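You operate a simulated robot arm through the tools that you are given. There is no shell and no other tool. Be economical: measure what you need, move in short steps, check, and stop when the job is done.

You run a simulated two-armed robot. Do the job below in one go: nothing can be reset, and whatever is moved stays where it is left.

Task
Take the red wheel from the left end of the table and put it on top of the medium filter on the wooden bench top. Open the seals drawer, put the yellow wheel from the steel table top in the inside of the seals drawer and shut the drawer again. Take the lid off the jar on the steel table top and lay it down there. Close the left door of the grey cabinet. Take the blue wheel on the top of the grey cabinet and put it away on the left end of the table. Take the clear cup from the top of the grey cabinet and put it on the front of the seed bench. Shut the discs drawer. Open the back flap of the tall carton. The order is free. Set down upright: clear cup.

Only the result counts: the job must be done as asked and must still hold three seconds after the hand-in. Knocking over, shifting, dropping, spilling or breaking anything else fails it. A push-on lid holds only when it is set on centred and level and pressed home; a screw cap is set on level and turned clockwise until tight.

Robot
Two 7-joint arms with fingered hands on one trunk, on a base that drives. Base frame: it is fixed to the floor where the robot stands at the start and does not move with it; the origin is under the middle of the robot, x ahead of it, y to its left, z up; the surface under the hand at the start is at about z = 880. Lengths are in mm, angles in degrees, forces in N, time in s.
The left shoulder is at the start at [42, 125, 1177], the right one opposite. With the tool pointing down near the work surface each hand reaches from about 440 to 840 mm from the robot's upright axis, wherever it stands, measured 20 degrees to its own side. Places, roughly: back flap of the tall carton [200, -2100, 800]; blue wheel (4x4x3 cm) [-1700, -600, 900]; clear cup [-1500, -500, 1000]; discs drawer [-1500, -300, 600]; front of the seed bench (164x25 cm) [-1600, -2340, 860]; inside of the seals drawer [-1800, -1000, 600]; jar [500, -500, 1000]; left door of the grey cabinet [-1200, -1200, 300]; left end of the table [600, 200, 900]; medium filter [-750, 1750, 1000]; red wheel (4x4x3 cm) [500, -200, 900]; seals drawer [-1700, -1000, 600]; yellow wheel (4x4x3 cm) [400, -300, 900]. Payload 4 kg a hand.
The TCP of each hand is the grasp point between the finger pads, 29 mm short of the fingertips. In the tool frame z runs along the fingers and y along their closing line. Largest opening 100 mm; the body of the gripper starts 34 mm behind the TCP. The gripper is a hand of 5 fingers: y runs from the thumb to the fingers, the wrist lies at [-15, -105, -177] in the tool frame, and closing takes about 1.5 s.
Orientation is told as [roll, pitch, yaw] about the base's x, y, z axes, in that order, counted from this pose: with the fingers straight down and the wrist toward the robot, the tool's x, y and z point along [0, 1, 0], [1, 0, 0] and [0, 0, -1] of the base frame.

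Tools
- The arms move only by the tool apply_moves. It takes "left_targets", "right_targets" or both (then of equal length, played together; a hand with none holds still); each is a list of rows, each a list of 6 numbers: the turn, a rotation vector about the tool's x, y, z in degrees, then the shift along the tool's x, y, z in mm. In form: [[ax, ay, az, x, y, z], ...]. A call has 1 to 10 rows; each row is the pose to reach, as a shift and turn from the pose commanded when the call began, along the tool's axes at that moment. "left_hand" and "right_hand" are, for a hand that has rows, the opening in per cent of the stroke, from 0 (shut) to 100 (fully open), set as the call begins (left out, the last holds). Each row takes 0.2 s and may step no farther than 50 mm and 8.6 degrees from the row before; otherwise, or with a gripper value out of range, the whole call is refused. Where a pose cannot be reached the arm comes as near as it can. A force on the tool above 40 N (or 10 N above the force at the start of the call, whichever is more), or a blocked arm, ends the call early, and 0.2 s more pass. The fingers move at their own pace (about 45 mm/s each) and stop on an object; they squeeze with about 28 N. The grip force told is the motor's: it shows also when the fingers shut on nothing. Time passes only in rows, and 0.2 s behind the last, so rows that repeat a pose let the fingers close. It gives the time, the measured TCP pose, the force on the tool (base axes), the opening and the grip force at its end, in the units of the frame above (readings bear some noise), with the torque about the TCP (base axes, N m) and any sound that the robot's microphone picked up.
- Cameras (640 x 400 px; columns grow to the right, rows downward): "scene" is now at [142.5, -0.8, 1325.4]; the picture's right is [-0.02, -1.00, -0.00], its down [-0.41, 0.01, -0.91] and it looks along [0.91, -0.02, -0.41] (base axes); focal length 214 px, centre (320, 200). "left" rides on the left gripper at [-66, -86, -121] in its tool frame; the picture's right is [-0.76, -0.31, 0.58], its down [0.59, -0.70, 0.40] and it looks along [0.28, 0.64, 0.71] (tool axes); focal length 247 px, centre (320, 200). "right" rides on the right gripper at [66, -86, -121] in its tool frame; the picture's right is [-0.76, 0.31, -0.58], its down [-0.59, -0.70, 0.40] and it looks along [-0.28, 0.64, 0.71] (tool axes); focal length 247 px, centre (320, 200).
- capture(camera): a new picture of that camera. It takes no simulated time.
- slide_trunk(by): slides the trunk up (or, below 0, down) by that many mm; the arms and the scene camera ride with it, the base frame stays. It gives what a move gives, with no picture.
- base_move(legs): drives the robot by 1 to 6 legs, each [ahead, turn to the left] in mm and degrees, along the robot's own axes; the way and the turn of a leg run together, so that a leg with both is an arc; at most 1500 mm and 180 degrees a leg. The arms and the cameras ride along, it lands a little off, and it stops where it bumps. It gives what a move gives.
- finger_targets(index, middle, ring, little, thumb_bend, thumb_turn, hand): sets how far each is bent, from 0 (flat) to 100 (curled in); at 30 the hand is open as for a grip, at 70 the pads meet at the TCP. One left out holds its place. A second passes; each finger stops where it meets its share of the squeeze, and holds until it gets a number again. A gripper value or a shape takes the hand back. It gives what a move gives, with no picture; readings hold the bend of each and the force on index, middle, ring, little, thumb and palm. thumb_turn goes from beside the hand (0) to across from the fingers (100), as for a grip.
- set_grasp(shape, hand): the hand has 5 fingers and takes this shape, open, in about a second: jaw (thumb against the fingers, like two jaws); tri (thumb and two fingers); tip (a fingertip pinch); poke (one finger out to press); point (the index stretched); flat (the hand flat); cup (the hand cupped); fist (a fist). The gripper value then closes the fingers along that shape, each until it touches; the sizes above hold for jaw. It gives what a move gives, with no picture.
- head_to(pan, tilt): turns the head with the scene camera to pan (to the left, within 80 degrees either way) and tilt (down, from -29 to 69), counted from straight ahead of the robot. It gives what a move gives.
- probe_pixels(camera, pixels): for up to 12 pixels [column, row] of the newest picture of that camera ("zoom" is the newest enlarged one), the place [x, y, z] in the base frame of the surface seen there, good to about 2 mm. It takes no simulated time.
- zoom(camera, box): a new picture of the part [left, top, right, bottom] of that camera's present view, enlarged. It takes no simulated time.
- close_job(): hands the job in; it is judged then, once.

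Keep the steps short. Do not move on a guess: measure, check each grasp and each placing, and mend mistakes. In all there are 138 turns and 160 pictures (those below and enlarged ones count). Leave the grippers open and the arms clear of the work at the hand-in unless told otherwise, and finish with a single line.

The tools are called after ">>>" as name(argument=value, ...) on one line, values as JSON. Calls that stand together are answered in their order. apply_moves: Moves the arms, as the interface text tells. Its arguments: {"type":"object","properties":{"left_targets":{"type":"array","items":{"type":"array","items":{"type":"number"}}},"left_hand":{"type":"number"},"right_targets":{"type":"array","items":{"type":"array","items":{"type":"number"}}},"right_hand":{"type":"number"}},"required":[]} The other tools are called the same way: slide_trunk (by) slides the trunk up or down; set_grasp (shape, hand) gives the hand a shape; finger_targets (index, middle, ring, little, thumb_bend, thumb_turn, hand) moves the fingers one by one; base_move (legs) drives the base; head_to (pan, tilt) turns the head that bears the scene camera; capture (camera) takes a picture; probe_pixels (camera, pixels) gives the place of the surface under pixels of a picture; zoom (camera, box) takes an enlarged picture of a part of a camera's view; close_job () hands the job in.

At the start:

```text
t: 0.0
left_ee_pos: [534.7, -77.2, 1316.0]
left_tcp_rot: [0.0, 0.1, 0.0]
left_contact_force: [-1.1, -0.5, 0.4]
left_moment: [0.03, 0.01, -0.02]
left_finger_gap: 100.0
left_finger_force: 0.1
left_shape: jaw
left_bend: [30.0, 30.0, 30.0, 30.0, 30.0, 98.0]
left_finger forces: [0.1, 0.0, 0.0, 0.0, 0.0, 0.0]
right_ee_pos: [332.7, -376.9, 1198.5]
right_tcp_rot: [0.1, 0.0, -0.1]
right_contact_force: [-0.9, 1.0, -0.1]
right_moment: [0.01, -0.03, 0.01]
right_finger_gap: 99.8
right_finger_force: 0.1
right_shape: jaw
right_bend: [30.0, 30.0, 30.0, 30.0, 30.0, 98.0]
right_finger forces: [0.0, 0.0, 0.0, 0.0, 0.0, 0.0]
trunk travel left (down, up): [-375.0, 372.0]
robot x, y, heading: [-1.3, -3.1, -0.1]
head pan, tilt: [-1.3, 24.4]
```

scene: 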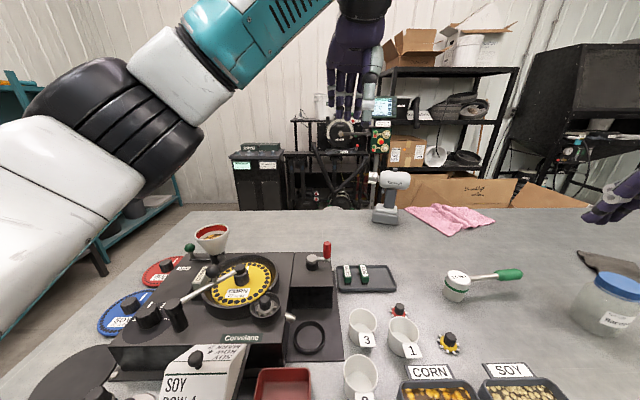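
right: 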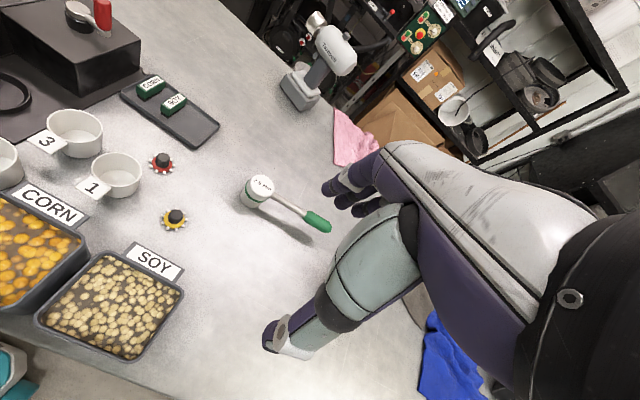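
left: 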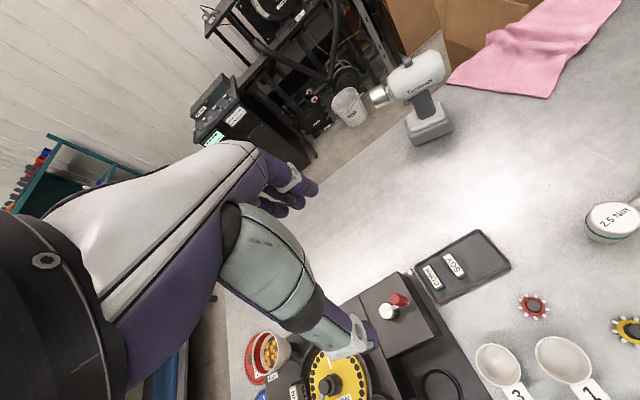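

I see the red wheel at about (399,310), the yellow wheel at (449,343) and the jar with the blue lid at (610,300) in the scene picture. I measure them first.

>>> probe_pixels(camera="scene", pixels=[[399, 307], [399, 314], [449, 337], [449, 348], [620, 282], [612, 320], [585, 285], [200, 290], [300, 220], [360, 225], [403, 350], [425, 310]])

>>> zoom(camera="scene", box=[340, 250, 500, 350])

>>> head_to(pan=-60, tilt=30)

>>> capture(camera="scene")

```text
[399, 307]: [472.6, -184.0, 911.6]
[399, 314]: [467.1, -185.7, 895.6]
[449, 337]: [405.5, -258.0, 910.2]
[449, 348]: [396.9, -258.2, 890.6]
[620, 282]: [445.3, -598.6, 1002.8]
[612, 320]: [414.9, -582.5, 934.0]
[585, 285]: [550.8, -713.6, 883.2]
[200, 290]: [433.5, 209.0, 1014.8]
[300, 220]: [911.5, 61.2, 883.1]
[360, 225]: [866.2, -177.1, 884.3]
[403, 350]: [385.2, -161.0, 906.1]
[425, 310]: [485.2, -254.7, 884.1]
```

```text
4.00 times, centred on (420, 300) of scene
```

zoom: 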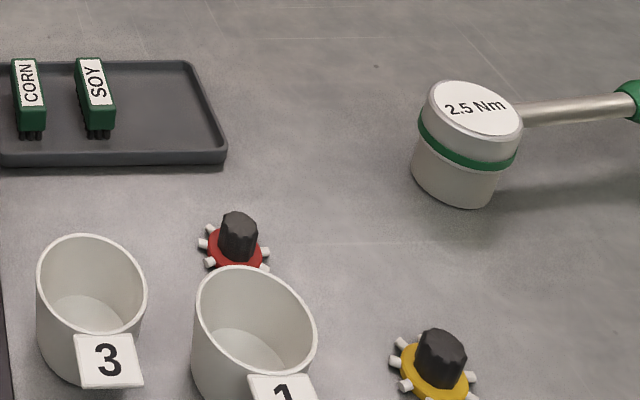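

```text
t: 1.3
left_ee_pos: [536.0, -77.9, 1315.4]
left_tcp_rot: [0.1, 0.0, 0.2]
left_contact_force: [-0.8, 0.3, -0.4]
left_moment: [0.02, 0.0, 0.0]
left_finger_gap: 100.0
left_finger_force: 0.1
left_shape: jaw
left_bend: [30.0, 30.0, 30.0, 30.0, 30.0, 98.0]
left_finger forces: [0.0, 0.0, 0.0, 0.0, 0.1, 0.0]
right_ee_pos: [332.6, -377.2, 1197.8]
right_tcp_rot: [0.0, 0.1, 0.0]
right_contact_force: [-0.5, 0.3, 0.4]
right_moment: [0.02, -0.04, -0.01]
right_finger_gap: 99.9
right_finger_force: 0.0
right_shape: jaw
right_bend: [30.0, 30.0, 30.0, 30.0, 30.0, 98.0]
right_finger forces: [0.1, 0.0, 0.1, 0.0, 0.0, 0.0]
trunk travel left (down, up): [-375.0, 372.0]
robot x, y, heading: [-3.2, 1.3, -0.3]
head pan, tilt: [-60.0, 30.0]
```

```text
155 pictures are left
```

scene: 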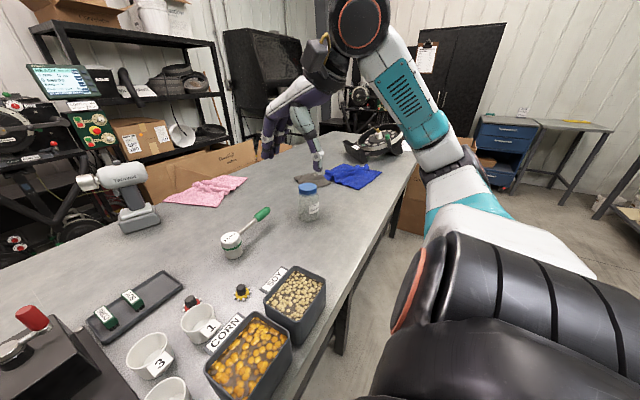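

I look closer at the jar (310,200) in this view, and at the rest of the room to the right.

>>> zoom(camera="scene", box=[260, 160, 360, 230])

>>> probe_pixels(camera="scene", pixels=[[307, 187], [307, 184], [299, 190], [315, 190], [307, 192], [303, 210], [315, 210], [309, 218], [332, 175], [310, 178], [318, 157]])

>>> zoom(camera="right", box=[0, 0, 640, 400])

```text
5.71 times, centred on (310, 195) of scene
```

zoom: 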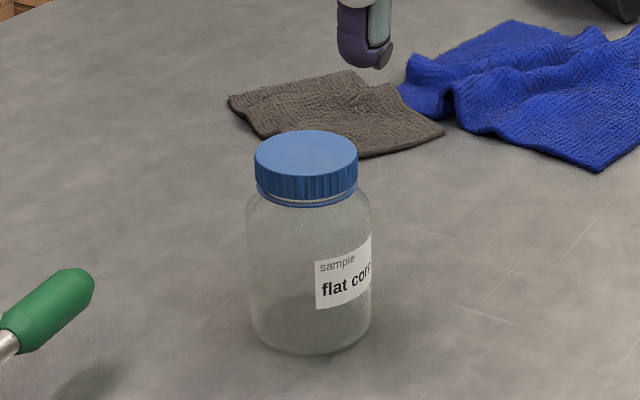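

```text
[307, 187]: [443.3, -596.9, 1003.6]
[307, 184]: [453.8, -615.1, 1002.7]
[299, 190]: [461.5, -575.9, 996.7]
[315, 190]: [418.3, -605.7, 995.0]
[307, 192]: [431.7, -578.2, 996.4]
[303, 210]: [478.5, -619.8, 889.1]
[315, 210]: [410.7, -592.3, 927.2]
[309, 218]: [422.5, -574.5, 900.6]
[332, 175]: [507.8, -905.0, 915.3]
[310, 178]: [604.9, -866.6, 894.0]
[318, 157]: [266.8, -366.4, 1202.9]
```

```text
1.00 times, centred on (320, 200) of right (not enlarged: the box is as wide or as high as the picture)
```

zoom: 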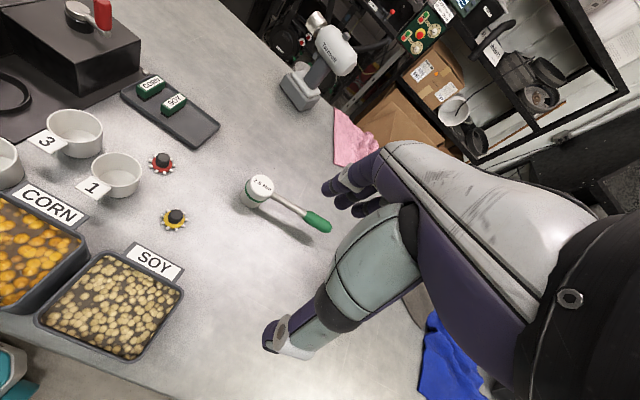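

The jar lid is about 58 mm wide, centred near (445,-600), with its top at z≈1003. I turn the base right so that the jar lies ahead of both arms, then look.

>>> base_move(legs=[[0, -53]])

>>> head_to(pan=0, tilt=30)

>>> capture(camera="scene")

>>> capture(camera="left")

```text
t: 4.2
left_ee_pos: [253.0, -478.3, 1316.5]
left_tcp_rot: [0.0, 0.0, -53.7]
left_contact_force: [-0.8, -0.6, 0.6]
left_moment: [0.0, -0.02, -0.01]
left_finger_gap: 99.9
left_finger_force: 0.0
left_shape: jaw
left_bend: [30.0, 30.0, 30.0, 30.0, 30.0, 98.0]
left_finger forces: [0.1, 0.1, 0.0, 0.1, 0.0, 0.0]
right_ee_pos: [-106.9, -490.6, 1198.5]
right_tcp_rot: [0.0, 0.0, -53.8]
right_contact_force: [-0.6, -0.1, 0.3]
right_moment: [-0.01, -0.01, -0.02]
right_finger_gap: 99.8
right_finger_force: 0.0
right_shape: jaw
right_bend: [30.0, 30.0, 30.0, 30.0, 30.0, 98.0]
right_finger forces: [0.1, 0.0, 0.1, 0.1, 0.0, 0.0]
trunk travel left (down, up): [-375.0, 372.0]
robot x, y, heading: [-0.8, -4.3, -53.8]
head pan, tilt: [-60.0, 30.0]
```

```text
t: 5.5
left_ee_pos: [254.1, -477.4, 1316.5]
left_tcp_rot: [-0.1, 0.0, -53.7]
left_contact_force: [1.2, 0.0, 0.4]
left_moment: [-0.01, 0.03, 0.0]
left_finger_gap: 99.8
left_finger_force: 0.0
left_shape: jaw
left_bend: [30.0, 30.0, 30.0, 30.0, 30.0, 98.0]
left_finger forces: [0.0, 0.0, 0.0, 0.1, 0.0, 0.0]
right_ee_pos: [-107.3, -489.9, 1198.0]
right_tcp_rot: [-0.1, -0.1, -53.9]
right_contact_force: [-0.3, 0.1, -0.7]
right_moment: [0.0, 0.02, 0.01]
right_finger_gap: 100.1
right_finger_force: 0.1
right_shape: jaw
right_bend: [30.0, 30.0, 30.0, 30.0, 30.0, 98.0]
right_finger forces: [0.0, 0.1, 0.0, 0.0, 0.1, 0.0]
trunk travel left (down, up): [-375.0, 372.0]
robot x, y, heading: [0.1, -1.9, -53.9]
head pan, tilt: [0.0, 30.0]
```

```text
152 pictures are left
```

scene: 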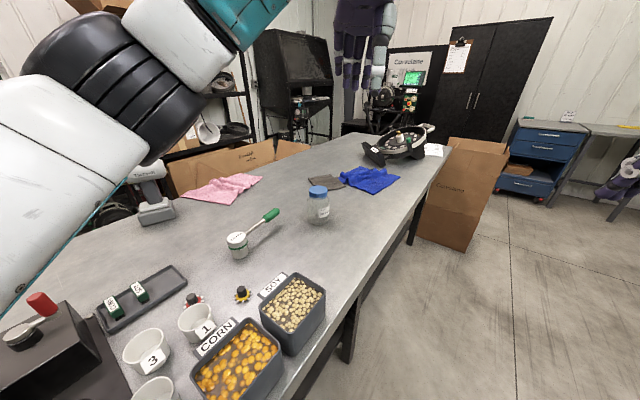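

```text
151 pictures are left
```

left: 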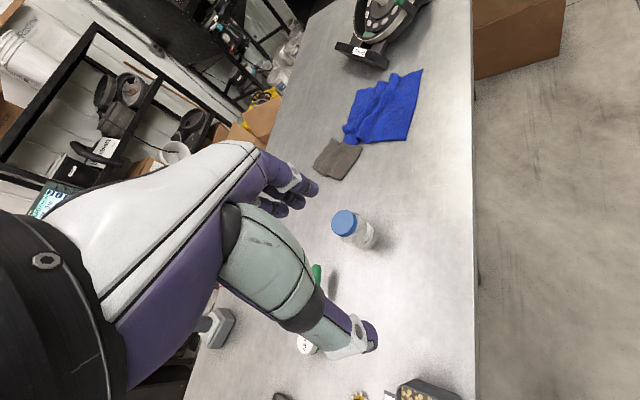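

The turn landed well: the jar is now about 747 mm ahead. I probe the torque tool near it (238,245 to 270,213) and the jar again before bringing in the left hand.

>>> probe_pixels(camera="scene", pixels=[[237, 238], [227, 245], [272, 212], [255, 225], [317, 190], [310, 192], [326, 192], [317, 196], [318, 222], [312, 210], [327, 210], [297, 300]])

>>> apply_moves(left_targets=[[0, -6, 0, 28, 4, 5], [0, -12, 0, 56, 8, 10], [0, -18, 0, 84, 12, 15], [0, -24, 0, 112, 16, 20], [0, -30, 0, 140, 20, 25], [0, -36, 0, 168, 24, 30], [0, -42, 0, 196, 28, 35], [0, -48, 0, 224, 32, 40], [0, -54, 0, 252, 36, 45], [0, -60, 0, 280, 40, 50]], right_targets=[[0, 0, 0, 15, 15, 0], [0, 0, 0, 30, 30, 0], [0, 0, 0, 45, 45, 0], [0, 0, 0, 60, 60, 0], [0, 0, 0, 75, 75, 0], [0, 0, 0, 90, 90, 0], [0, 0, 0, 105, 105, 0], [0, 0, 0, 120, 120, 0], [0, 0, 0, 135, 135, 0], [0, 0, 0, 150, 150, 0]])

>>> capture(camera="scene")

```text
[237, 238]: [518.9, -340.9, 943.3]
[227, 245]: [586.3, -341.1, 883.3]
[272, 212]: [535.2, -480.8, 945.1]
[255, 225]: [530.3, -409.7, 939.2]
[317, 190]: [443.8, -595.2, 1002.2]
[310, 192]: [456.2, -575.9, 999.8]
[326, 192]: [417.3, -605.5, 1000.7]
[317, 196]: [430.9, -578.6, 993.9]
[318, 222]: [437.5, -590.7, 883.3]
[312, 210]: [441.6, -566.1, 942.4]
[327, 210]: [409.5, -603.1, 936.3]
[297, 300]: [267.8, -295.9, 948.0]
```

```text
t: 7.7
left_ee_pos: [504.8, -345.3, 1266.0]
left_tcp_rot: [-60.1, 0.0, -53.7]
left_contact_force: [0.5, -0.4, -0.4]
left_moment: [-0.02, 0.03, 0.02]
left_finger_gap: 99.9
left_finger_force: 0.0
left_shape: jaw
left_bend: [30.0, 30.0, 30.0, 30.0, 30.0, 98.0]
left_finger forces: [0.0, 0.0, 0.0, 0.0, 0.0, 0.1]
right_ee_pos: [104.8, -522.3, 1199.5]
right_tcp_rot: [-0.1, 0.0, -53.7]
right_contact_force: [-0.3, 0.0, 0.0]
right_moment: [-0.02, 0.0, 0.0]
right_finger_gap: 99.7
right_finger_force: 0.1
right_shape: jaw
right_bend: [30.0, 30.0, 30.0, 30.0, 30.0, 98.0]
right_finger forces: [0.1, 0.0, 0.1, 0.0, 0.1, 0.1]
trunk travel left (down, up): [-375.0, 372.0]
robot x, y, heading: [0.2, 2.6, -54.0]
head pan, tilt: [0.0, 30.0]
```

```text
150 pictures are left
```

scene: 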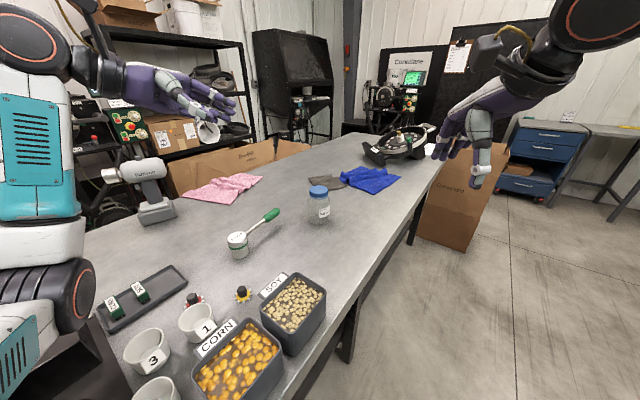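

The torque tool handle (end at 535,-481, z 945) stands left of the jar, so the right hand will hold the jar body from the free right side, and the left hand will work the lid from above. I bring both to waiting poses well above the table.

>>> apply_moves(left_targets=[[0, 6.7, 0, 2, 14, 22], [0, 13.4, 0, 4, 28, 44], [0, 20, 0, 6, 41, 67], [0, 26.7, 0, 8, 55, 89], [0, 33.3, 0, 10, 69, 111], [0, 40, 0, 12, 83, 133], [0, 46.7, 0, 14, 96, 156], [0, 53.4, 0, 16, 110, 178], [0, 60, 0, 18, 124, 200]], right_targets=[[0, 7.8, 0, 3, 24, 11], [0, 15.6, 0, 6, 48, 22], [0, 23.4, 0, 9, 72, 33], [0, 31.2, 0, 12, 96, 44], [0, 39, 0, 14, 121, 55], [0, 46.8, 0, 16, 145, 66], [0, 54.6, 0, 19, 169, 77], [0, 62.4, 0, 21, 193, 88], [0, 70, 0, 24, 217, 99]])

>>> capture(camera="scene")

>>> capture(camera="right")

```text
t: 9.7
left_ee_pos: [444.8, -540.5, 1150.5]
left_tcp_rot: [0.2, 0.0, -53.7]
left_contact_force: [-0.8, -0.1, 0.6]
left_moment: [0.01, 0.0, -0.01]
left_finger_gap: 100.0
left_finger_force: 0.1
left_shape: jaw
left_bend: [30.0, 30.0, 30.0, 30.0, 30.0, 98.0]
left_finger forces: [0.0, 0.0, 0.1, 0.1, 0.1, 0.0]
right_ee_pos: [230.0, -638.2, 1155.8]
right_tcp_rot: [68.8, 0.8, -54.8]
right_contact_force: [0.9, 0.2, 0.1]
right_moment: [-0.01, -0.03, -0.03]
right_finger_gap: 99.9
right_finger_force: 0.0
right_shape: jaw
right_bend: [30.0, 30.0, 30.0, 30.0, 30.0, 98.0]
right_finger forces: [0.0, 0.0, 0.0, 0.0, 0.0, 0.1]
right hand out of reach, approached as far as the arm can: row 8, 9
trunk travel left (down, up): [-375.0, 372.0]
robot x, y, heading: [1.3, -1.3, -54.0]
head pan, tilt: [0.0, 30.0]
```

```text
149 pictures are left
```

scene: 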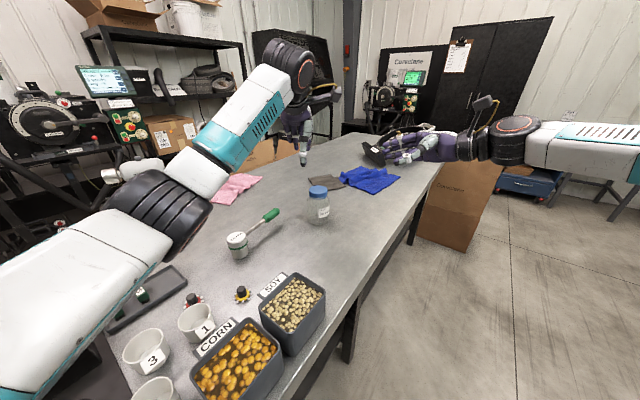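

```text
148 pictures are left
```

right: 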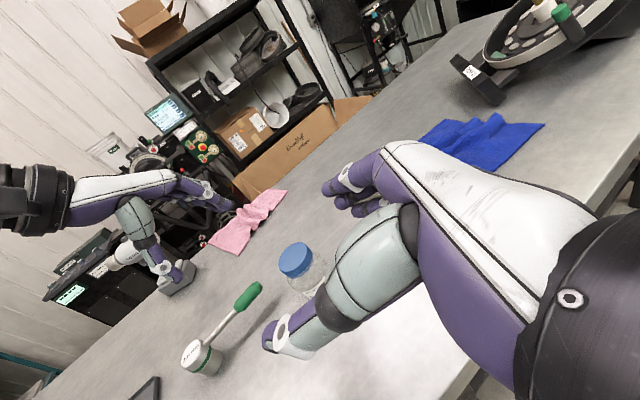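

The right hand cannot stretch that far at this tilt. I drive to stand squarely in front of the jar (robot at about 0,-600, heading 0); the arms are at z > 1100 and swing over free room.

>>> base_move(legs=[[0, -36], [590, 0], [0, 90]])

>>> capture(camera="scene")

>>> probe_pixels(camera="scene", pixels=[[320, 200]])

```text
t: 18.6
left_ee_pos: [698.3, -565.5, 1149.6]
left_tcp_rot: [0.1, -0.1, -1.3]
left_contact_force: [0.0, 1.1, -1.3]
left_moment: [0.04, 0.02, -0.03]
left_finger_gap: 99.7
left_finger_force: 0.0
left_shape: jaw
left_bend: [30.0, 30.0, 30.0, 30.0, 30.0, 98.0]
left_finger forces: [0.1, 0.0, 0.0, 0.0, 0.1, 0.0]
right_ee_pos: [643.6, -794.2, 1155.8]
right_tcp_rot: [68.6, 0.8, -2.2]
right_contact_force: [-0.5, -0.1, -0.3]
right_moment: [-0.03, 0.0, 0.03]
right_finger_gap: 99.8
right_finger_force: 0.0
right_shape: jaw
right_bend: [30.0, 30.0, 30.0, 30.0, 30.0, 98.0]
right_finger forces: [0.0, 0.0, 0.0, 0.1, 0.1, 0.0]
trunk travel left (down, up): [-375.0, 372.0]
robot x, y, heading: [-7.4, -587.9, -1.3]
head pan, tilt: [0.0, 30.0]
```

```text
147 pictures are left
```

scene: 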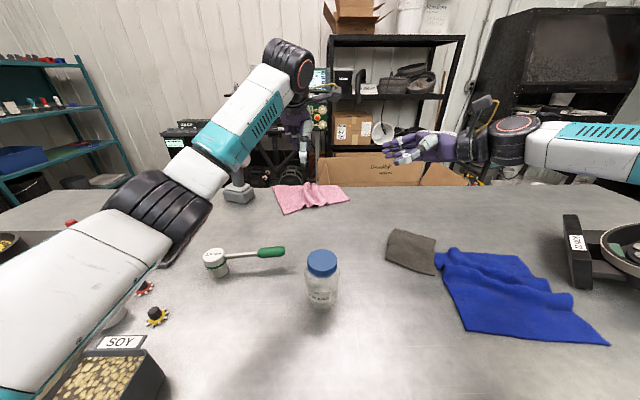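

```text
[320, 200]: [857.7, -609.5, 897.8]
```

I measure the jar again: lid at (322,263), body down to (321,303).

>>> probe_pixels(camera="scene", pixels=[[322, 263], [309, 264], [335, 264], [322, 253], [322, 272], [322, 285], [309, 290], [335, 290], [322, 302], [258, 253], [283, 251], [322, 277]])

>>> zoom(camera="scene", box=[270, 235, 374, 300])

```text
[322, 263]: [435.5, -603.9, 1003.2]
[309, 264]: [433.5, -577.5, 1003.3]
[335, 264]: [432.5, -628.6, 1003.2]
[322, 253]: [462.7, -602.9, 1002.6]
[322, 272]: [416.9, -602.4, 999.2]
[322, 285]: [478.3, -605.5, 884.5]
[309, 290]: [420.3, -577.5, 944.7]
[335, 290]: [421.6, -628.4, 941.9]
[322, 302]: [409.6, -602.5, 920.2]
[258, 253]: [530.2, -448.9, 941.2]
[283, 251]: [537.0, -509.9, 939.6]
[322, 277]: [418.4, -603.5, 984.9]
```

```text
6.15 times, centred on (322, 268) of scene
```

zoom: 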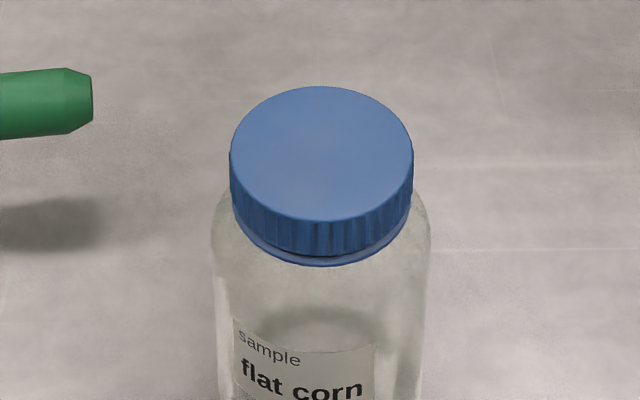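

The lid centre is (443.5,-603), radius about 27, top 1003; it looks like a screw cap with a ring under it. I draw the right hand back first and read where it truly is.

>>> apply_moves(right_targets=[[0, 0, 0, 0, -42, 0], [0, 0, 0, 0, -84, 0], [0, 0, 0, 0, -126, 0], [0, 0, 0, 0, -168, 0], [0, 0, 0, 0, -210, 0], [0, 0, 0, 0, -250, 0], [0, 0, 0, 0, -250, 0]])

>>> capture(camera="right")

```text
t: 20.2
left_ee_pos: [697.1, -564.9, 1151.0]
left_tcp_rot: [0.1, -0.1, -1.3]
left_contact_force: [-0.7, 0.8, -0.3]
left_moment: [0.02, -0.02, 0.0]
left_finger_gap: 99.8
left_finger_force: 0.1
left_shape: jaw
left_bend: [30.0, 30.0, 30.0, 30.0, 30.0, 98.0]
left_finger forces: [0.0, 0.0, 0.0, 0.1, 0.1, 0.1]
right_ee_pos: [393.5, -785.4, 1160.4]
right_tcp_rot: [68.6, 0.8, -2.2]
right_contact_force: [-0.1, -0.2, 0.2]
right_moment: [-0.01, 0.02, 0.0]
right_finger_gap: 99.7
right_finger_force: 0.0
right_shape: jaw
right_bend: [30.0, 30.0, 30.0, 30.0, 30.0, 98.0]
right_finger forces: [0.1, 0.1, 0.0, 0.1, 0.0, 0.0]
trunk travel left (down, up): [-375.0, 372.0]
robot x, y, heading: [-2.3, -590.3, -1.4]
head pan, tilt: [0.0, 30.0]
```

```text
145 pictures are left
```

right: 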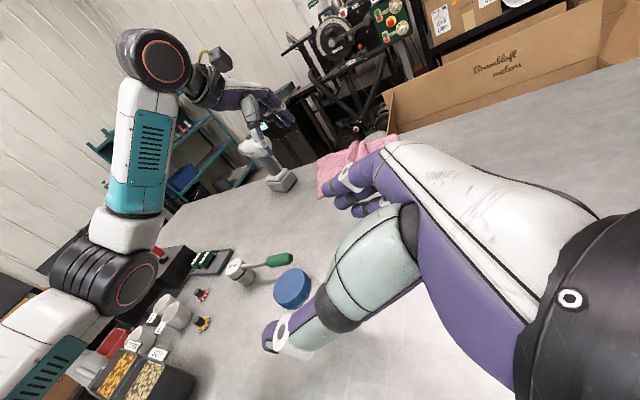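

The right hand reads (393,-785,1160). I lower it to the pre-grasp pose right of the jar, about 115 mm short of it.

>>> apply_moves(right_targets=[[0, 0, 0, -34, 12.5, 30], [0, 0, 0, -68, 25, 60], [0, 0, 0, -102, 37.5, 90], [0, 0, 0, -136, 50, 120], [0, 0, 0, -136, 50, 120]])

>>> capture(camera="right")

>>> zoom(camera="scene", box=[240, 200, 480, 350])

```text
t: 21.4
left_ee_pos: [696.6, -565.3, 1149.5]
left_tcp_rot: [0.0, 0.1, -1.3]
left_contact_force: [0.9, 0.4, -0.7]
left_moment: [-0.02, 0.03, 0.0]
left_finger_gap: 99.7
left_finger_force: 0.0
left_shape: jaw
left_bend: [30.0, 30.0, 30.0, 30.0, 30.0, 98.0]
left_finger forces: [0.0, 0.0, 0.1, 0.0, 0.0, 0.0]
right_ee_pos: [441.9, -722.4, 986.0]
right_tcp_rot: [68.6, 0.7, -2.2]
right_contact_force: [0.7, 0.1, 0.1]
right_moment: [-0.01, -0.03, 0.0]
right_finger_gap: 99.7
right_finger_force: 0.1
right_shape: jaw
right_bend: [30.0, 30.0, 30.0, 30.0, 30.0, 98.0]
right_finger forces: [0.0, 0.0, 0.0, 0.0, 0.0, 0.0]
trunk travel left (down, up): [-375.0, 372.0]
robot x, y, heading: [-0.8, -587.4, -1.4]
head pan, tilt: [0.0, 30.0]
```

```text
144 pictures are left
```

right: 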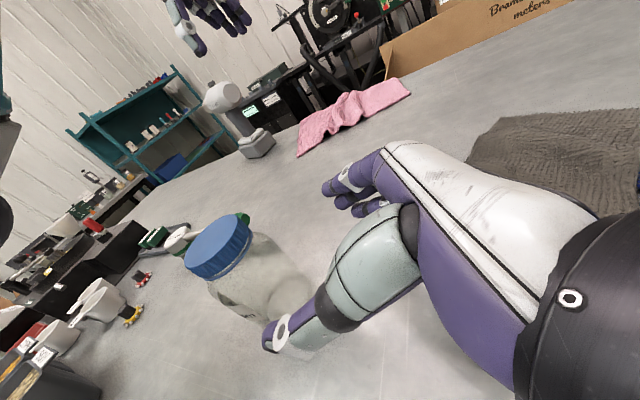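

```text
2.67 times, centred on (360, 275) of scene
```

zoom: 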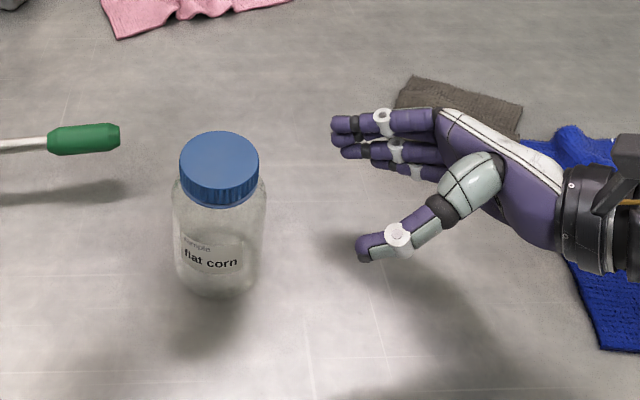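

The hand is well lined up (thumb near side, fingers far side). I slide in along the fingers by 105 mm.

>>> apply_moves(right_targets=[[0, 0, 0, 0, 1, 25], [0, 0, 0, 0, 1, 50], [0, 0, 0, 0, 1, 75], [0, 0, 0, 0, 1, 95], [0, 0, 0, 0, 1, 105], [0, 0, 0, 0, 1, 105]])

>>> zoom(camera="scene", box=[240, 200, 480, 350])

```text
t: 22.8
left_ee_pos: [696.4, -565.1, 1149.5]
left_tcp_rot: [0.0, 0.0, -1.3]
left_contact_force: [-0.5, -0.3, -0.7]
left_moment: [-0.01, 0.02, 0.0]
left_finger_gap: 99.9
left_finger_force: 0.0
left_shape: jaw
left_bend: [30.0, 30.0, 30.0, 30.0, 30.0, 98.0]
left_finger forces: [0.1, 0.0, 0.1, 0.0, 0.0, 0.1]
right_ee_pos: [448.2, -625.7, 950.0]
right_tcp_rot: [68.5, 0.8, -2.3]
right_contact_force: [0.0, 0.3, 0.3]
right_moment: [0.05, 0.0, -0.05]
right_finger_gap: 99.9
right_finger_force: 0.1
right_shape: jaw
right_bend: [30.0, 30.0, 30.0, 30.0, 30.0, 98.0]
right_finger forces: [0.0, 0.0, 0.0, 0.0, 0.0, 0.1]
trunk travel left (down, up): [-375.0, 372.0]
robot x, y, heading: [-2.4, -586.4, -1.5]
head pan, tilt: [0.0, 30.0]
```

```text
2.67 times, centred on (360, 275) of scene
```

zoom: 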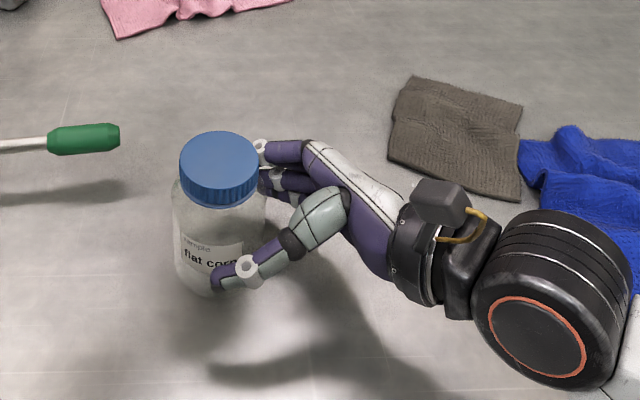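

Well placed; TCP is 4 mm far in x. I correct it, go 7 mm deeper and close on the jar, while the left hand moves above the lid at z 1080.

>>> apply_moves(right_targets=[[0, 0, 0, 0, -4, 7], [0, 0, 0, 0, -4, 7], [0, 0, 0, 0, -4, 7], [0, 0, 0, 0, -4, 7], [0, 0, 0, 0, -4, 7], [0, 0, 0, 0, -4, 7], [0, 0, 0, 0, -4, 7], [0, 0, 0, 0, -4, 7], [0, 0, 0, 0, -4, 7], [0, 0, 0, 0, -4, 7]], right_hand=0, left_targets=[[0, 0, 0, -5, -30, 0], [0, 0, 0, -10, -60, 0], [0, 0, 0, -15, -90, 0], [0, 0, 0, -20, -120, 10], [0, 0, 0, -25, -150, 20], [0, 0, 0, -30, -180, 30], [0, 0, 0, -35, -210, 40], [0, 0, 0, -40, -235, 50], [0, 0, 0, -44, -254, 65], [0, 0, 0, -44, -254, 70]])

>>> capture(camera="left")

>>> capture(camera="scene")

```text
t: 25.0
left_ee_pos: [441.7, -604.2, 1081.1]
left_tcp_rot: [-0.1, 0.0, -1.3]
left_contact_force: [0.8, -0.2, 0.7]
left_moment: [-0.02, -0.01, 0.01]
left_finger_gap: 99.5
left_finger_force: 0.1
left_shape: jaw
left_bend: [30.0, 30.0, 30.0, 30.0, 30.0, 98.0]
left_finger forces: [0.1, 0.0, 0.0, 0.1, 0.1, 0.1]
right_ee_pos: [442.8, -620.1, 946.0]
right_tcp_rot: [68.6, 0.8, -2.2]
right_contact_force: [0.2, 0.1, 1.2]
right_moment: [0.02, -0.01, 0.01]
right_finger_gap: 67.4
right_finger_force: 27.8
right_shape: jaw
right_bend: [41.0, 37.0, 73.0, 47.0, 31.0, 99.0]
right_finger forces: [15.6, 7.3, 3.2, 0.1, 25.7, 0.0]
trunk travel left (down, up): [-375.0, 372.0]
robot x, y, heading: [-4.0, -588.3, -1.4]
head pan, tilt: [0.0, 30.0]
```

```text
141 pictures are left
```

left: 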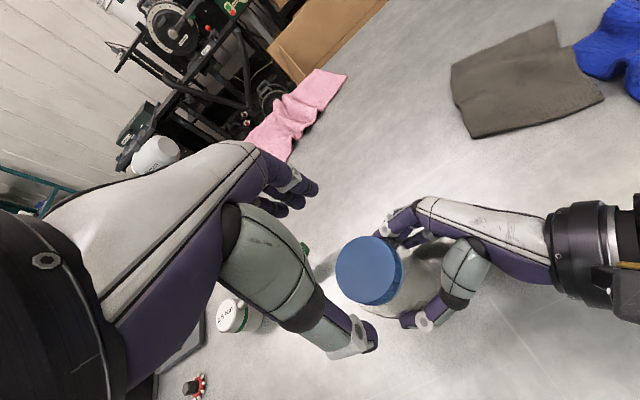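

```text
140 pictures are left
```

scene: 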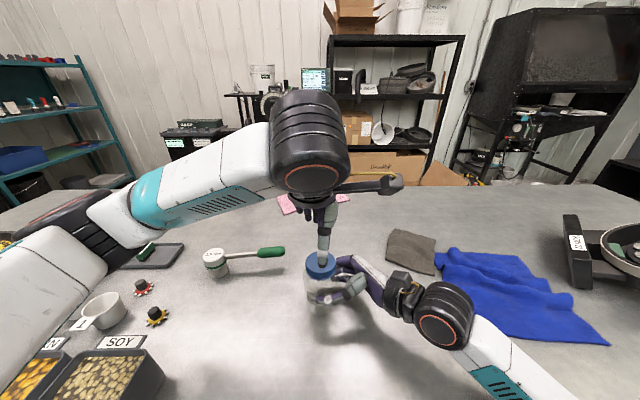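

The jar is held (gap 67 mm, 28 N). I turn the left hand 30° clockwise beforehand and lower it to z≈1030 over the lid.

>>> apply_moves(left_targets=[[0, 0, 7.5, 0, 0, 10], [0, 0, 15, 1, 1, 20], [0, 0, 22.5, 1, 1.5, 30], [0, 0, 30, 1, 1.5, 40], [0, 0, 30, 1, 1.5, 51]])

>>> capture(camera="left")

>>> zoom(camera="scene", box=[240, 200, 400, 320])

```text
t: 26.2
left_ee_pos: [443.8, -602.8, 1028.2]
left_tcp_rot: [0.0, 0.0, -31.4]
left_contact_force: [-0.1, 0.8, 0.4]
left_moment: [-0.01, -0.01, 0.0]
left_finger_gap: 99.7
left_finger_force: 0.0
left_shape: jaw
left_bend: [30.0, 30.0, 30.0, 30.0, 30.0, 98.0]
left_finger forces: [0.0, 0.0, 0.1, 0.0, 0.0, 0.0]
right_ee_pos: [442.5, -619.6, 947.4]
right_tcp_rot: [68.6, 0.8, -2.3]
right_contact_force: [0.4, -0.1, 0.2]
right_moment: [-0.01, -0.04, -0.01]
right_finger_gap: 67.4
right_finger_force: 27.1
right_shape: jaw
right_bend: [41.0, 37.0, 73.0, 47.0, 31.0, 99.0]
right_finger forces: [15.5, 7.4, 3.3, 0.0, 25.7, 0.0]
trunk travel left (down, up): [-375.0, 372.0]
robot x, y, heading: [-1.8, -587.2, -1.4]
head pan, tilt: [0.0, 30.0]
```

```text
139 pictures are left
```

left: 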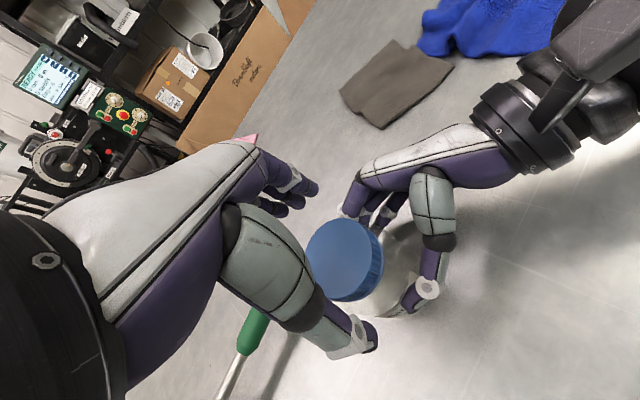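

```text
3.33 times, centred on (320, 260) of scene
```

zoom: 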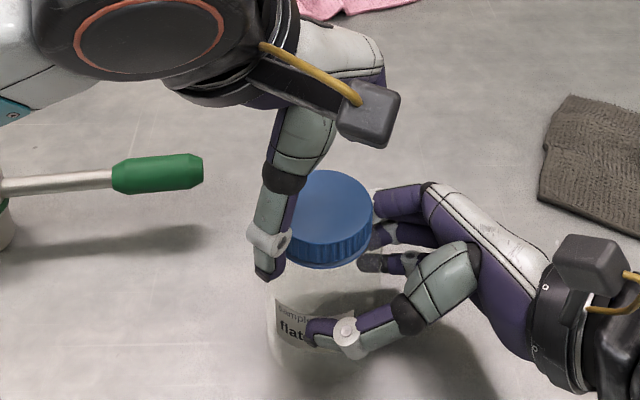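

The right index stands close under the lid's far-right rim, so I turn the left hand to yaw ≈ +10 to avoid it, then lower to z≈1015 (fingertips ≈ 986) and close.

>>> apply_moves(left_targets=[[0, 0, -8, 0, 0, 0], [0, 0, -16, 0, 0, 0], [0, 0, -24, 0, 0, 0], [0, 0, -32, 0, 0, 0], [0, 0, -40, 0, 0, 0], [0, 0, -40, 0, 0, 8], [0, 0, -40, 0, 0, 14]])

>>> apply_moves(left_targets=[[0, 0, 0, 0, 0, 0], [0, 0, 0, 0, 0, 0], [0, 0, 0, 0, 0, 0], [0, 0, 0, 0, 0, 0], [0, 0, 0, 0, 0, 0], [0, 0, 0, 0, 0, 0], [0, 0, 0, 0, 0, 0]], left_hand=0)

>>> capture(camera="left")

>>> zoom(camera="scene", box=[240, 200, 400, 320])

```text
t: 27.8
left_ee_pos: [442.8, -603.1, 1015.7]
left_tcp_rot: [0.0, 0.0, 8.8]
left_contact_force: [-0.6, 0.0, 0.2]
left_moment: [-0.01, -0.01, -0.02]
left_finger_gap: 99.7
left_finger_force: 0.0
left_shape: jaw
left_bend: [30.0, 30.0, 30.0, 30.0, 30.0, 98.0]
left_finger forces: [0.0, 0.0, 0.1, 0.1, 0.0, 0.1]
right_ee_pos: [443.4, -619.9, 946.0]
right_tcp_rot: [68.5, 0.8, -2.2]
right_contact_force: [0.3, 0.3, 1.0]
right_moment: [0.01, -0.02, 0.02]
right_finger_gap: 67.6
right_finger_force: 27.7
right_shape: jaw
right_bend: [41.0, 37.0, 73.0, 47.0, 31.0, 99.0]
right_finger forces: [15.5, 7.3, 3.4, 0.1, 25.8, 0.0]
trunk travel left (down, up): [-375.0, 372.0]
robot x, y, heading: [-1.1, -588.5, -1.3]
head pan, tilt: [0.0, 30.0]
```

```text
t: 29.4
left_ee_pos: [443.6, -602.3, 1013.8]
left_tcp_rot: [0.0, 0.0, 8.7]
left_contact_force: [-3.6, -0.7, 0.2]
left_moment: [0.0, 0.13, 0.04]
left_finger_gap: 52.7
left_finger_force: 28.3
left_shape: jaw
left_bend: [40.0, 41.0, 74.0, 52.0, 32.0, 100.0]
left_finger forces: [13.5, 7.5, 0.0, 0.0, 24.6, 0.1]
right_ee_pos: [441.7, -619.9, 947.9]
right_tcp_rot: [68.6, 0.8, -2.3]
right_contact_force: [3.9, -0.2, 0.4]
right_moment: [-0.01, 0.04, -0.06]
right_finger_gap: 67.2
right_finger_force: 27.8
right_shape: jaw
right_bend: [41.0, 38.0, 73.0, 47.0, 31.0, 99.0]
right_finger forces: [17.8, 7.7, 3.5, 0.1, 24.8, 0.0]
trunk travel left (down, up): [-375.0, 372.0]
robot x, y, heading: [-0.5, -590.1, -1.4]
head pan, tilt: [0.0, 30.0]
```

```text
137 pictures are left
```

left: 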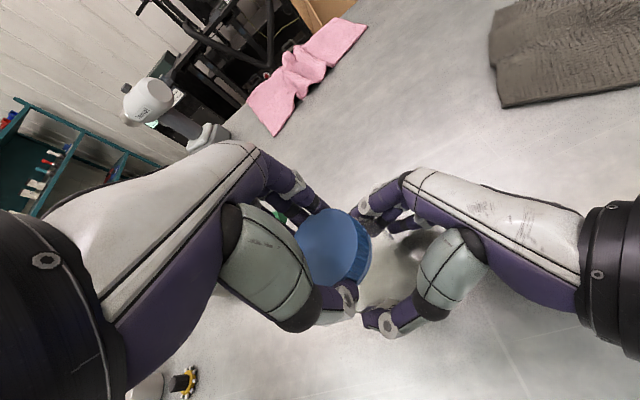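

```text
3.33 times, centred on (320, 260) of scene
```

zoom: 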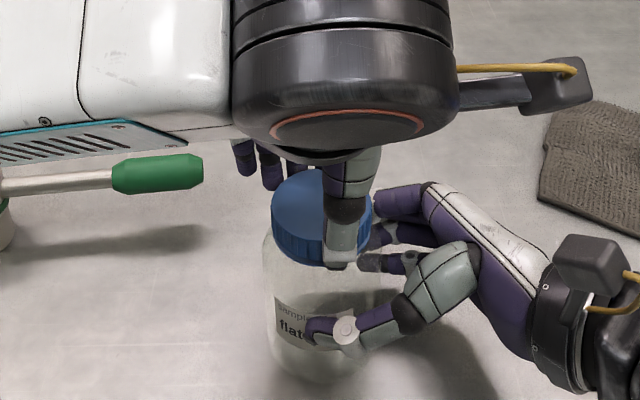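

The lid is gripped (gap 53 mm). I turn it counter-clockwise 48° and watch the torque.

>>> apply_moves(left_targets=[[0, 0, -8, 0, 0, 0], [0, 0, -16, 0, 0, 0], [0, 0, -24, 0, 0, 0], [0, 0, -32, 0, 0, 0], [0, 0, -40, 0, 0, 0], [0, 0, -48, 0, 0, 0]])

>>> zoom(camera="scene", box=[240, 200, 400, 320])

```text
t: 30.8
left_ee_pos: [443.8, -601.4, 1013.8]
left_tcp_rot: [0.1, 0.0, 56.8]
left_contact_force: [0.8, -2.4, -1.1]
left_moment: [-0.11, 0.07, -0.03]
left_finger_gap: 53.2
left_finger_force: 28.2
left_shape: jaw
left_bend: [40.0, 41.0, 74.0, 52.0, 32.0, 100.0]
left_finger forces: [14.6, 8.6, 0.1, 0.0, 24.2, 0.0]
right_ee_pos: [443.0, -620.6, 947.3]
right_tcp_rot: [68.6, 0.8, -2.2]
right_contact_force: [-0.7, 2.0, 1.3]
right_moment: [-0.01, -0.09, 0.07]
right_finger_gap: 67.2
right_finger_force: 27.8
right_shape: jaw
right_bend: [41.0, 38.0, 73.0, 47.0, 31.0, 99.0]
right_finger forces: [15.0, 7.3, 3.5, 0.0, 26.8, 0.0]
trunk travel left (down, up): [-375.0, 372.0]
robot x, y, heading: [-4.5, -588.3, -1.6]
head pan, tilt: [0.0, 30.0]
```

```text
3.33 times, centred on (320, 260) of scene
```

zoom: 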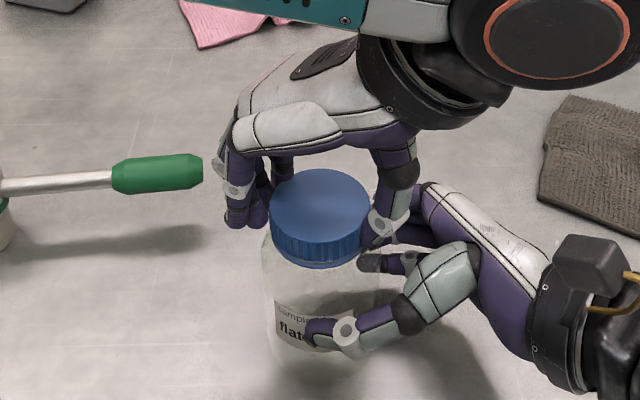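

It turned with little torque. I test whether it is free by raising the left hand 8 mm gently.

>>> apply_moves(left_targets=[[0, 0, 0, 0, 0, -2], [0, 0, 0, 0, 0, -4], [0, 0, 0, 0, 0, -6], [0, 0, 0, 0, 0, -8]])

>>> zoom(camera="scene", box=[240, 200, 400, 320])

```text
t: 31.8
left_ee_pos: [442.2, -602.4, 1022.6]
left_tcp_rot: [0.2, 0.0, 56.7]
left_contact_force: [5.2, 0.0, -17.2]
left_moment: [-0.01, -0.05, -0.05]
left_finger_gap: 53.4
left_finger_force: 28.6
left_shape: jaw
left_bend: [40.0, 41.0, 74.0, 52.0, 34.0, 99.0]
left_finger forces: [16.8, 8.7, 0.1, 0.0, 23.8, 0.0]
right_ee_pos: [443.2, -619.2, 948.5]
right_tcp_rot: [68.8, 0.5, -2.2]
right_contact_force: [-4.0, 0.6, 15.9]
right_moment: [0.26, -0.28, 0.14]
right_finger_gap: 66.6
right_finger_force: 28.2
right_shape: jaw
right_bend: [42.0, 38.0, 74.0, 47.0, 31.0, 96.0]
right_finger forces: [14.7, 6.6, 3.1, 0.0, 29.0, 0.0]
trunk travel left (down, up): [-375.0, 372.0]
robot x, y, heading: [-0.7, -592.5, -1.5]
head pan, tilt: [0.0, 30.0]
```

```text
3.33 times, centred on (320, 260) of scene
```

zoom: 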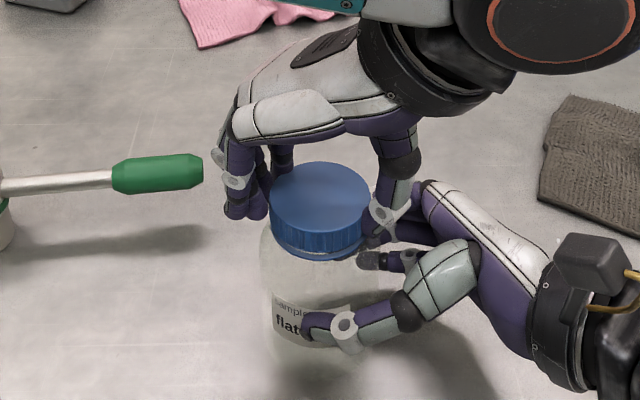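

The cap still holds (17 N), so it needs more turns. I lower back, release, rotate the hand back, regrip and turn again.

>>> apply_moves(left_targets=[[0, 0, 0, 0, 0, 4], [0, 0, 0, 0, 0, 8]])

>>> apply_moves(left_targets=[[0, 0, 0, 0, 0, 0], [0, 0, 0, 0, 0, 0], [0, 0, 0, 0, 0, 0], [0, 0, 8, 0, 0, 0], [0, 0, 16, 0, 0, 0], [0, 0, 24, 0, 0, 0], [0, 0, 32, 0, 0, 0], [0, 0, 40, 0, 0, 0], [0, 0, 48, 0, 0, 0], [0, 0, 48, 0, 0, 0]], left_hand=80)

>>> zoom(camera="scene", box=[240, 200, 400, 320])

>>> apply_moves(left_targets=[[0, 0, 0, 0, 0, 0], [0, 0, 0, 0, 0, 0], [0, 0, 0, 0, 0, 0], [0, 0, 0, 0, 0, 0], [0, 0, 0, 0, 0, 0], [0, 0, 0, 0, 0, 0], [0, 0, 0, 0, 0, 0]], left_hand=0)

>>> apply_moves(left_targets=[[0, 0, -8, 0, 0, 0], [0, 0, -16, 0, 0, 0], [0, 0, -24, 0, 0, 0], [0, 0, -32, 0, 0, 0], [0, 0, -40, 0, 0, 0], [0, 0, -48, 0, 0, 0], [0, 0, -56, 0, 0, 0]])

>>> zoom(camera="scene", box=[240, 200, 400, 320])

```text
t: 32.4
left_ee_pos: [442.5, -602.8, 1016.6]
left_tcp_rot: [-0.1, 0.0, 56.7]
left_contact_force: [0.9, -1.3, -1.8]
left_moment: [-0.12, 0.03, 0.05]
left_finger_gap: 53.5
left_finger_force: 27.8
left_shape: jaw
left_bend: [40.0, 41.0, 74.0, 52.0, 34.0, 99.0]
left_finger forces: [15.6, 8.1, 0.1, 0.1, 25.4, 0.1]
right_ee_pos: [441.7, -619.2, 946.3]
right_tcp_rot: [68.4, 1.0, -2.2]
right_contact_force: [-1.0, 3.0, 4.9]
right_moment: [0.03, -0.15, 0.01]
right_finger_gap: 66.6
right_finger_force: 27.5
right_shape: jaw
right_bend: [42.0, 38.0, 74.0, 47.0, 31.0, 97.0]
right_finger forces: [15.4, 8.0, 4.1, 0.0, 27.8, 0.1]
trunk travel left (down, up): [-375.0, 372.0]
robot x, y, heading: [-5.5, -589.7, -1.4]
head pan, tilt: [0.0, 30.0]
```

```text
t: 34.6
left_ee_pos: [443.1, -602.1, 1015.4]
left_tcp_rot: [0.0, -0.1, 8.5]
left_contact_force: [-0.6, 0.5, -0.5]
left_moment: [0.03, 0.02, 0.0]
left_finger_gap: 79.6
left_finger_force: 0.0
left_shape: jaw
left_bend: [38.0, 33.0, 25.0, 37.0, 30.0, 99.0]
left_finger forces: [0.0, 0.0, 0.0, 0.1, 0.0, 0.0]
right_ee_pos: [443.6, -619.5, 947.8]
right_tcp_rot: [68.6, 0.8, -2.2]
right_contact_force: [-0.8, -0.5, 0.7]
right_moment: [0.0, 0.03, 0.02]
right_finger_gap: 66.3
right_finger_force: 28.4
right_shape: jaw
right_bend: [42.0, 38.0, 74.0, 47.0, 31.0, 98.0]
right_finger forces: [16.4, 7.8, 4.1, 0.0, 27.5, 0.0]
trunk travel left (down, up): [-375.0, 372.0]
robot x, y, heading: [-6.6, -589.9, -1.3]
head pan, tilt: [0.0, 30.0]
```

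```text
3.33 times, centred on (320, 260) of scene
```

zoom: 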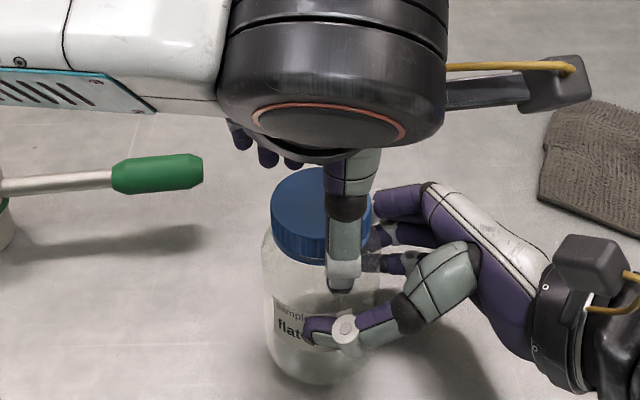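

```text
t: 36.2
left_ee_pos: [443.0, -602.2, 1014.7]
left_tcp_rot: [0.0, 0.0, 8.7]
left_contact_force: [-3.4, 0.4, -0.1]
left_moment: [-0.01, 0.17, 0.0]
left_finger_gap: 53.4
left_finger_force: 28.1
left_shape: jaw
left_bend: [40.0, 41.0, 74.0, 51.0, 32.0, 100.0]
left_finger forces: [12.9, 7.4, 0.0, 0.0, 24.7, 0.1]
right_ee_pos: [442.9, -620.1, 946.7]
right_tcp_rot: [68.6, 0.8, -2.2]
right_contact_force: [3.7, 1.7, -0.9]
right_moment: [-0.03, 0.1, -0.02]
right_finger_gap: 66.7
right_finger_force: 28.1
right_shape: jaw
right_bend: [41.0, 38.0, 74.0, 47.0, 31.0, 98.0]
right_finger forces: [18.0, 8.2, 4.2, 0.0, 25.8, 0.0]
trunk travel left (down, up): [-375.0, 372.0]
robot x, y, heading: [-0.4, -585.4, -1.7]
head pan, tilt: [0.0, 30.0]
```

```text
t: 37.8
left_ee_pos: [443.4, -602.2, 1014.0]
left_tcp_rot: [0.0, 0.0, 64.8]
left_contact_force: [2.7, 0.6, 0.5]
left_moment: [0.08, -0.06, -0.05]
left_finger_gap: 53.8
left_finger_force: 28.3
left_shape: jaw
left_bend: [40.0, 40.0, 74.0, 51.0, 33.0, 100.0]
left_finger forces: [15.3, 8.8, 0.0, 0.0, 23.8, 0.0]
right_ee_pos: [443.9, -619.8, 947.2]
right_tcp_rot: [68.6, 0.7, -2.3]
right_contact_force: [-2.1, -0.1, -0.6]
right_moment: [-0.05, -0.08, 0.08]
right_finger_gap: 66.7
right_finger_force: 28.1
right_shape: jaw
right_bend: [42.0, 38.0, 74.0, 47.0, 31.0, 98.0]
right_finger forces: [14.9, 8.1, 4.8, 0.1, 28.7, 0.0]
trunk travel left (down, up): [-375.0, 372.0]
robot x, y, heading: [-1.0, -587.3, -1.7]
head pan, tilt: [0.0, 30.0]
```

```text
3.33 times, centred on (320, 260) of scene
```

zoom: 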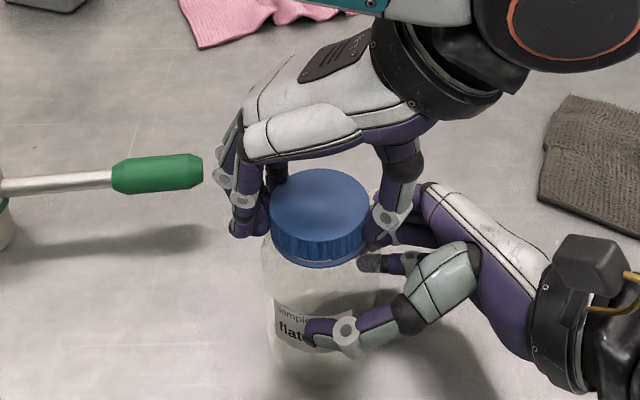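

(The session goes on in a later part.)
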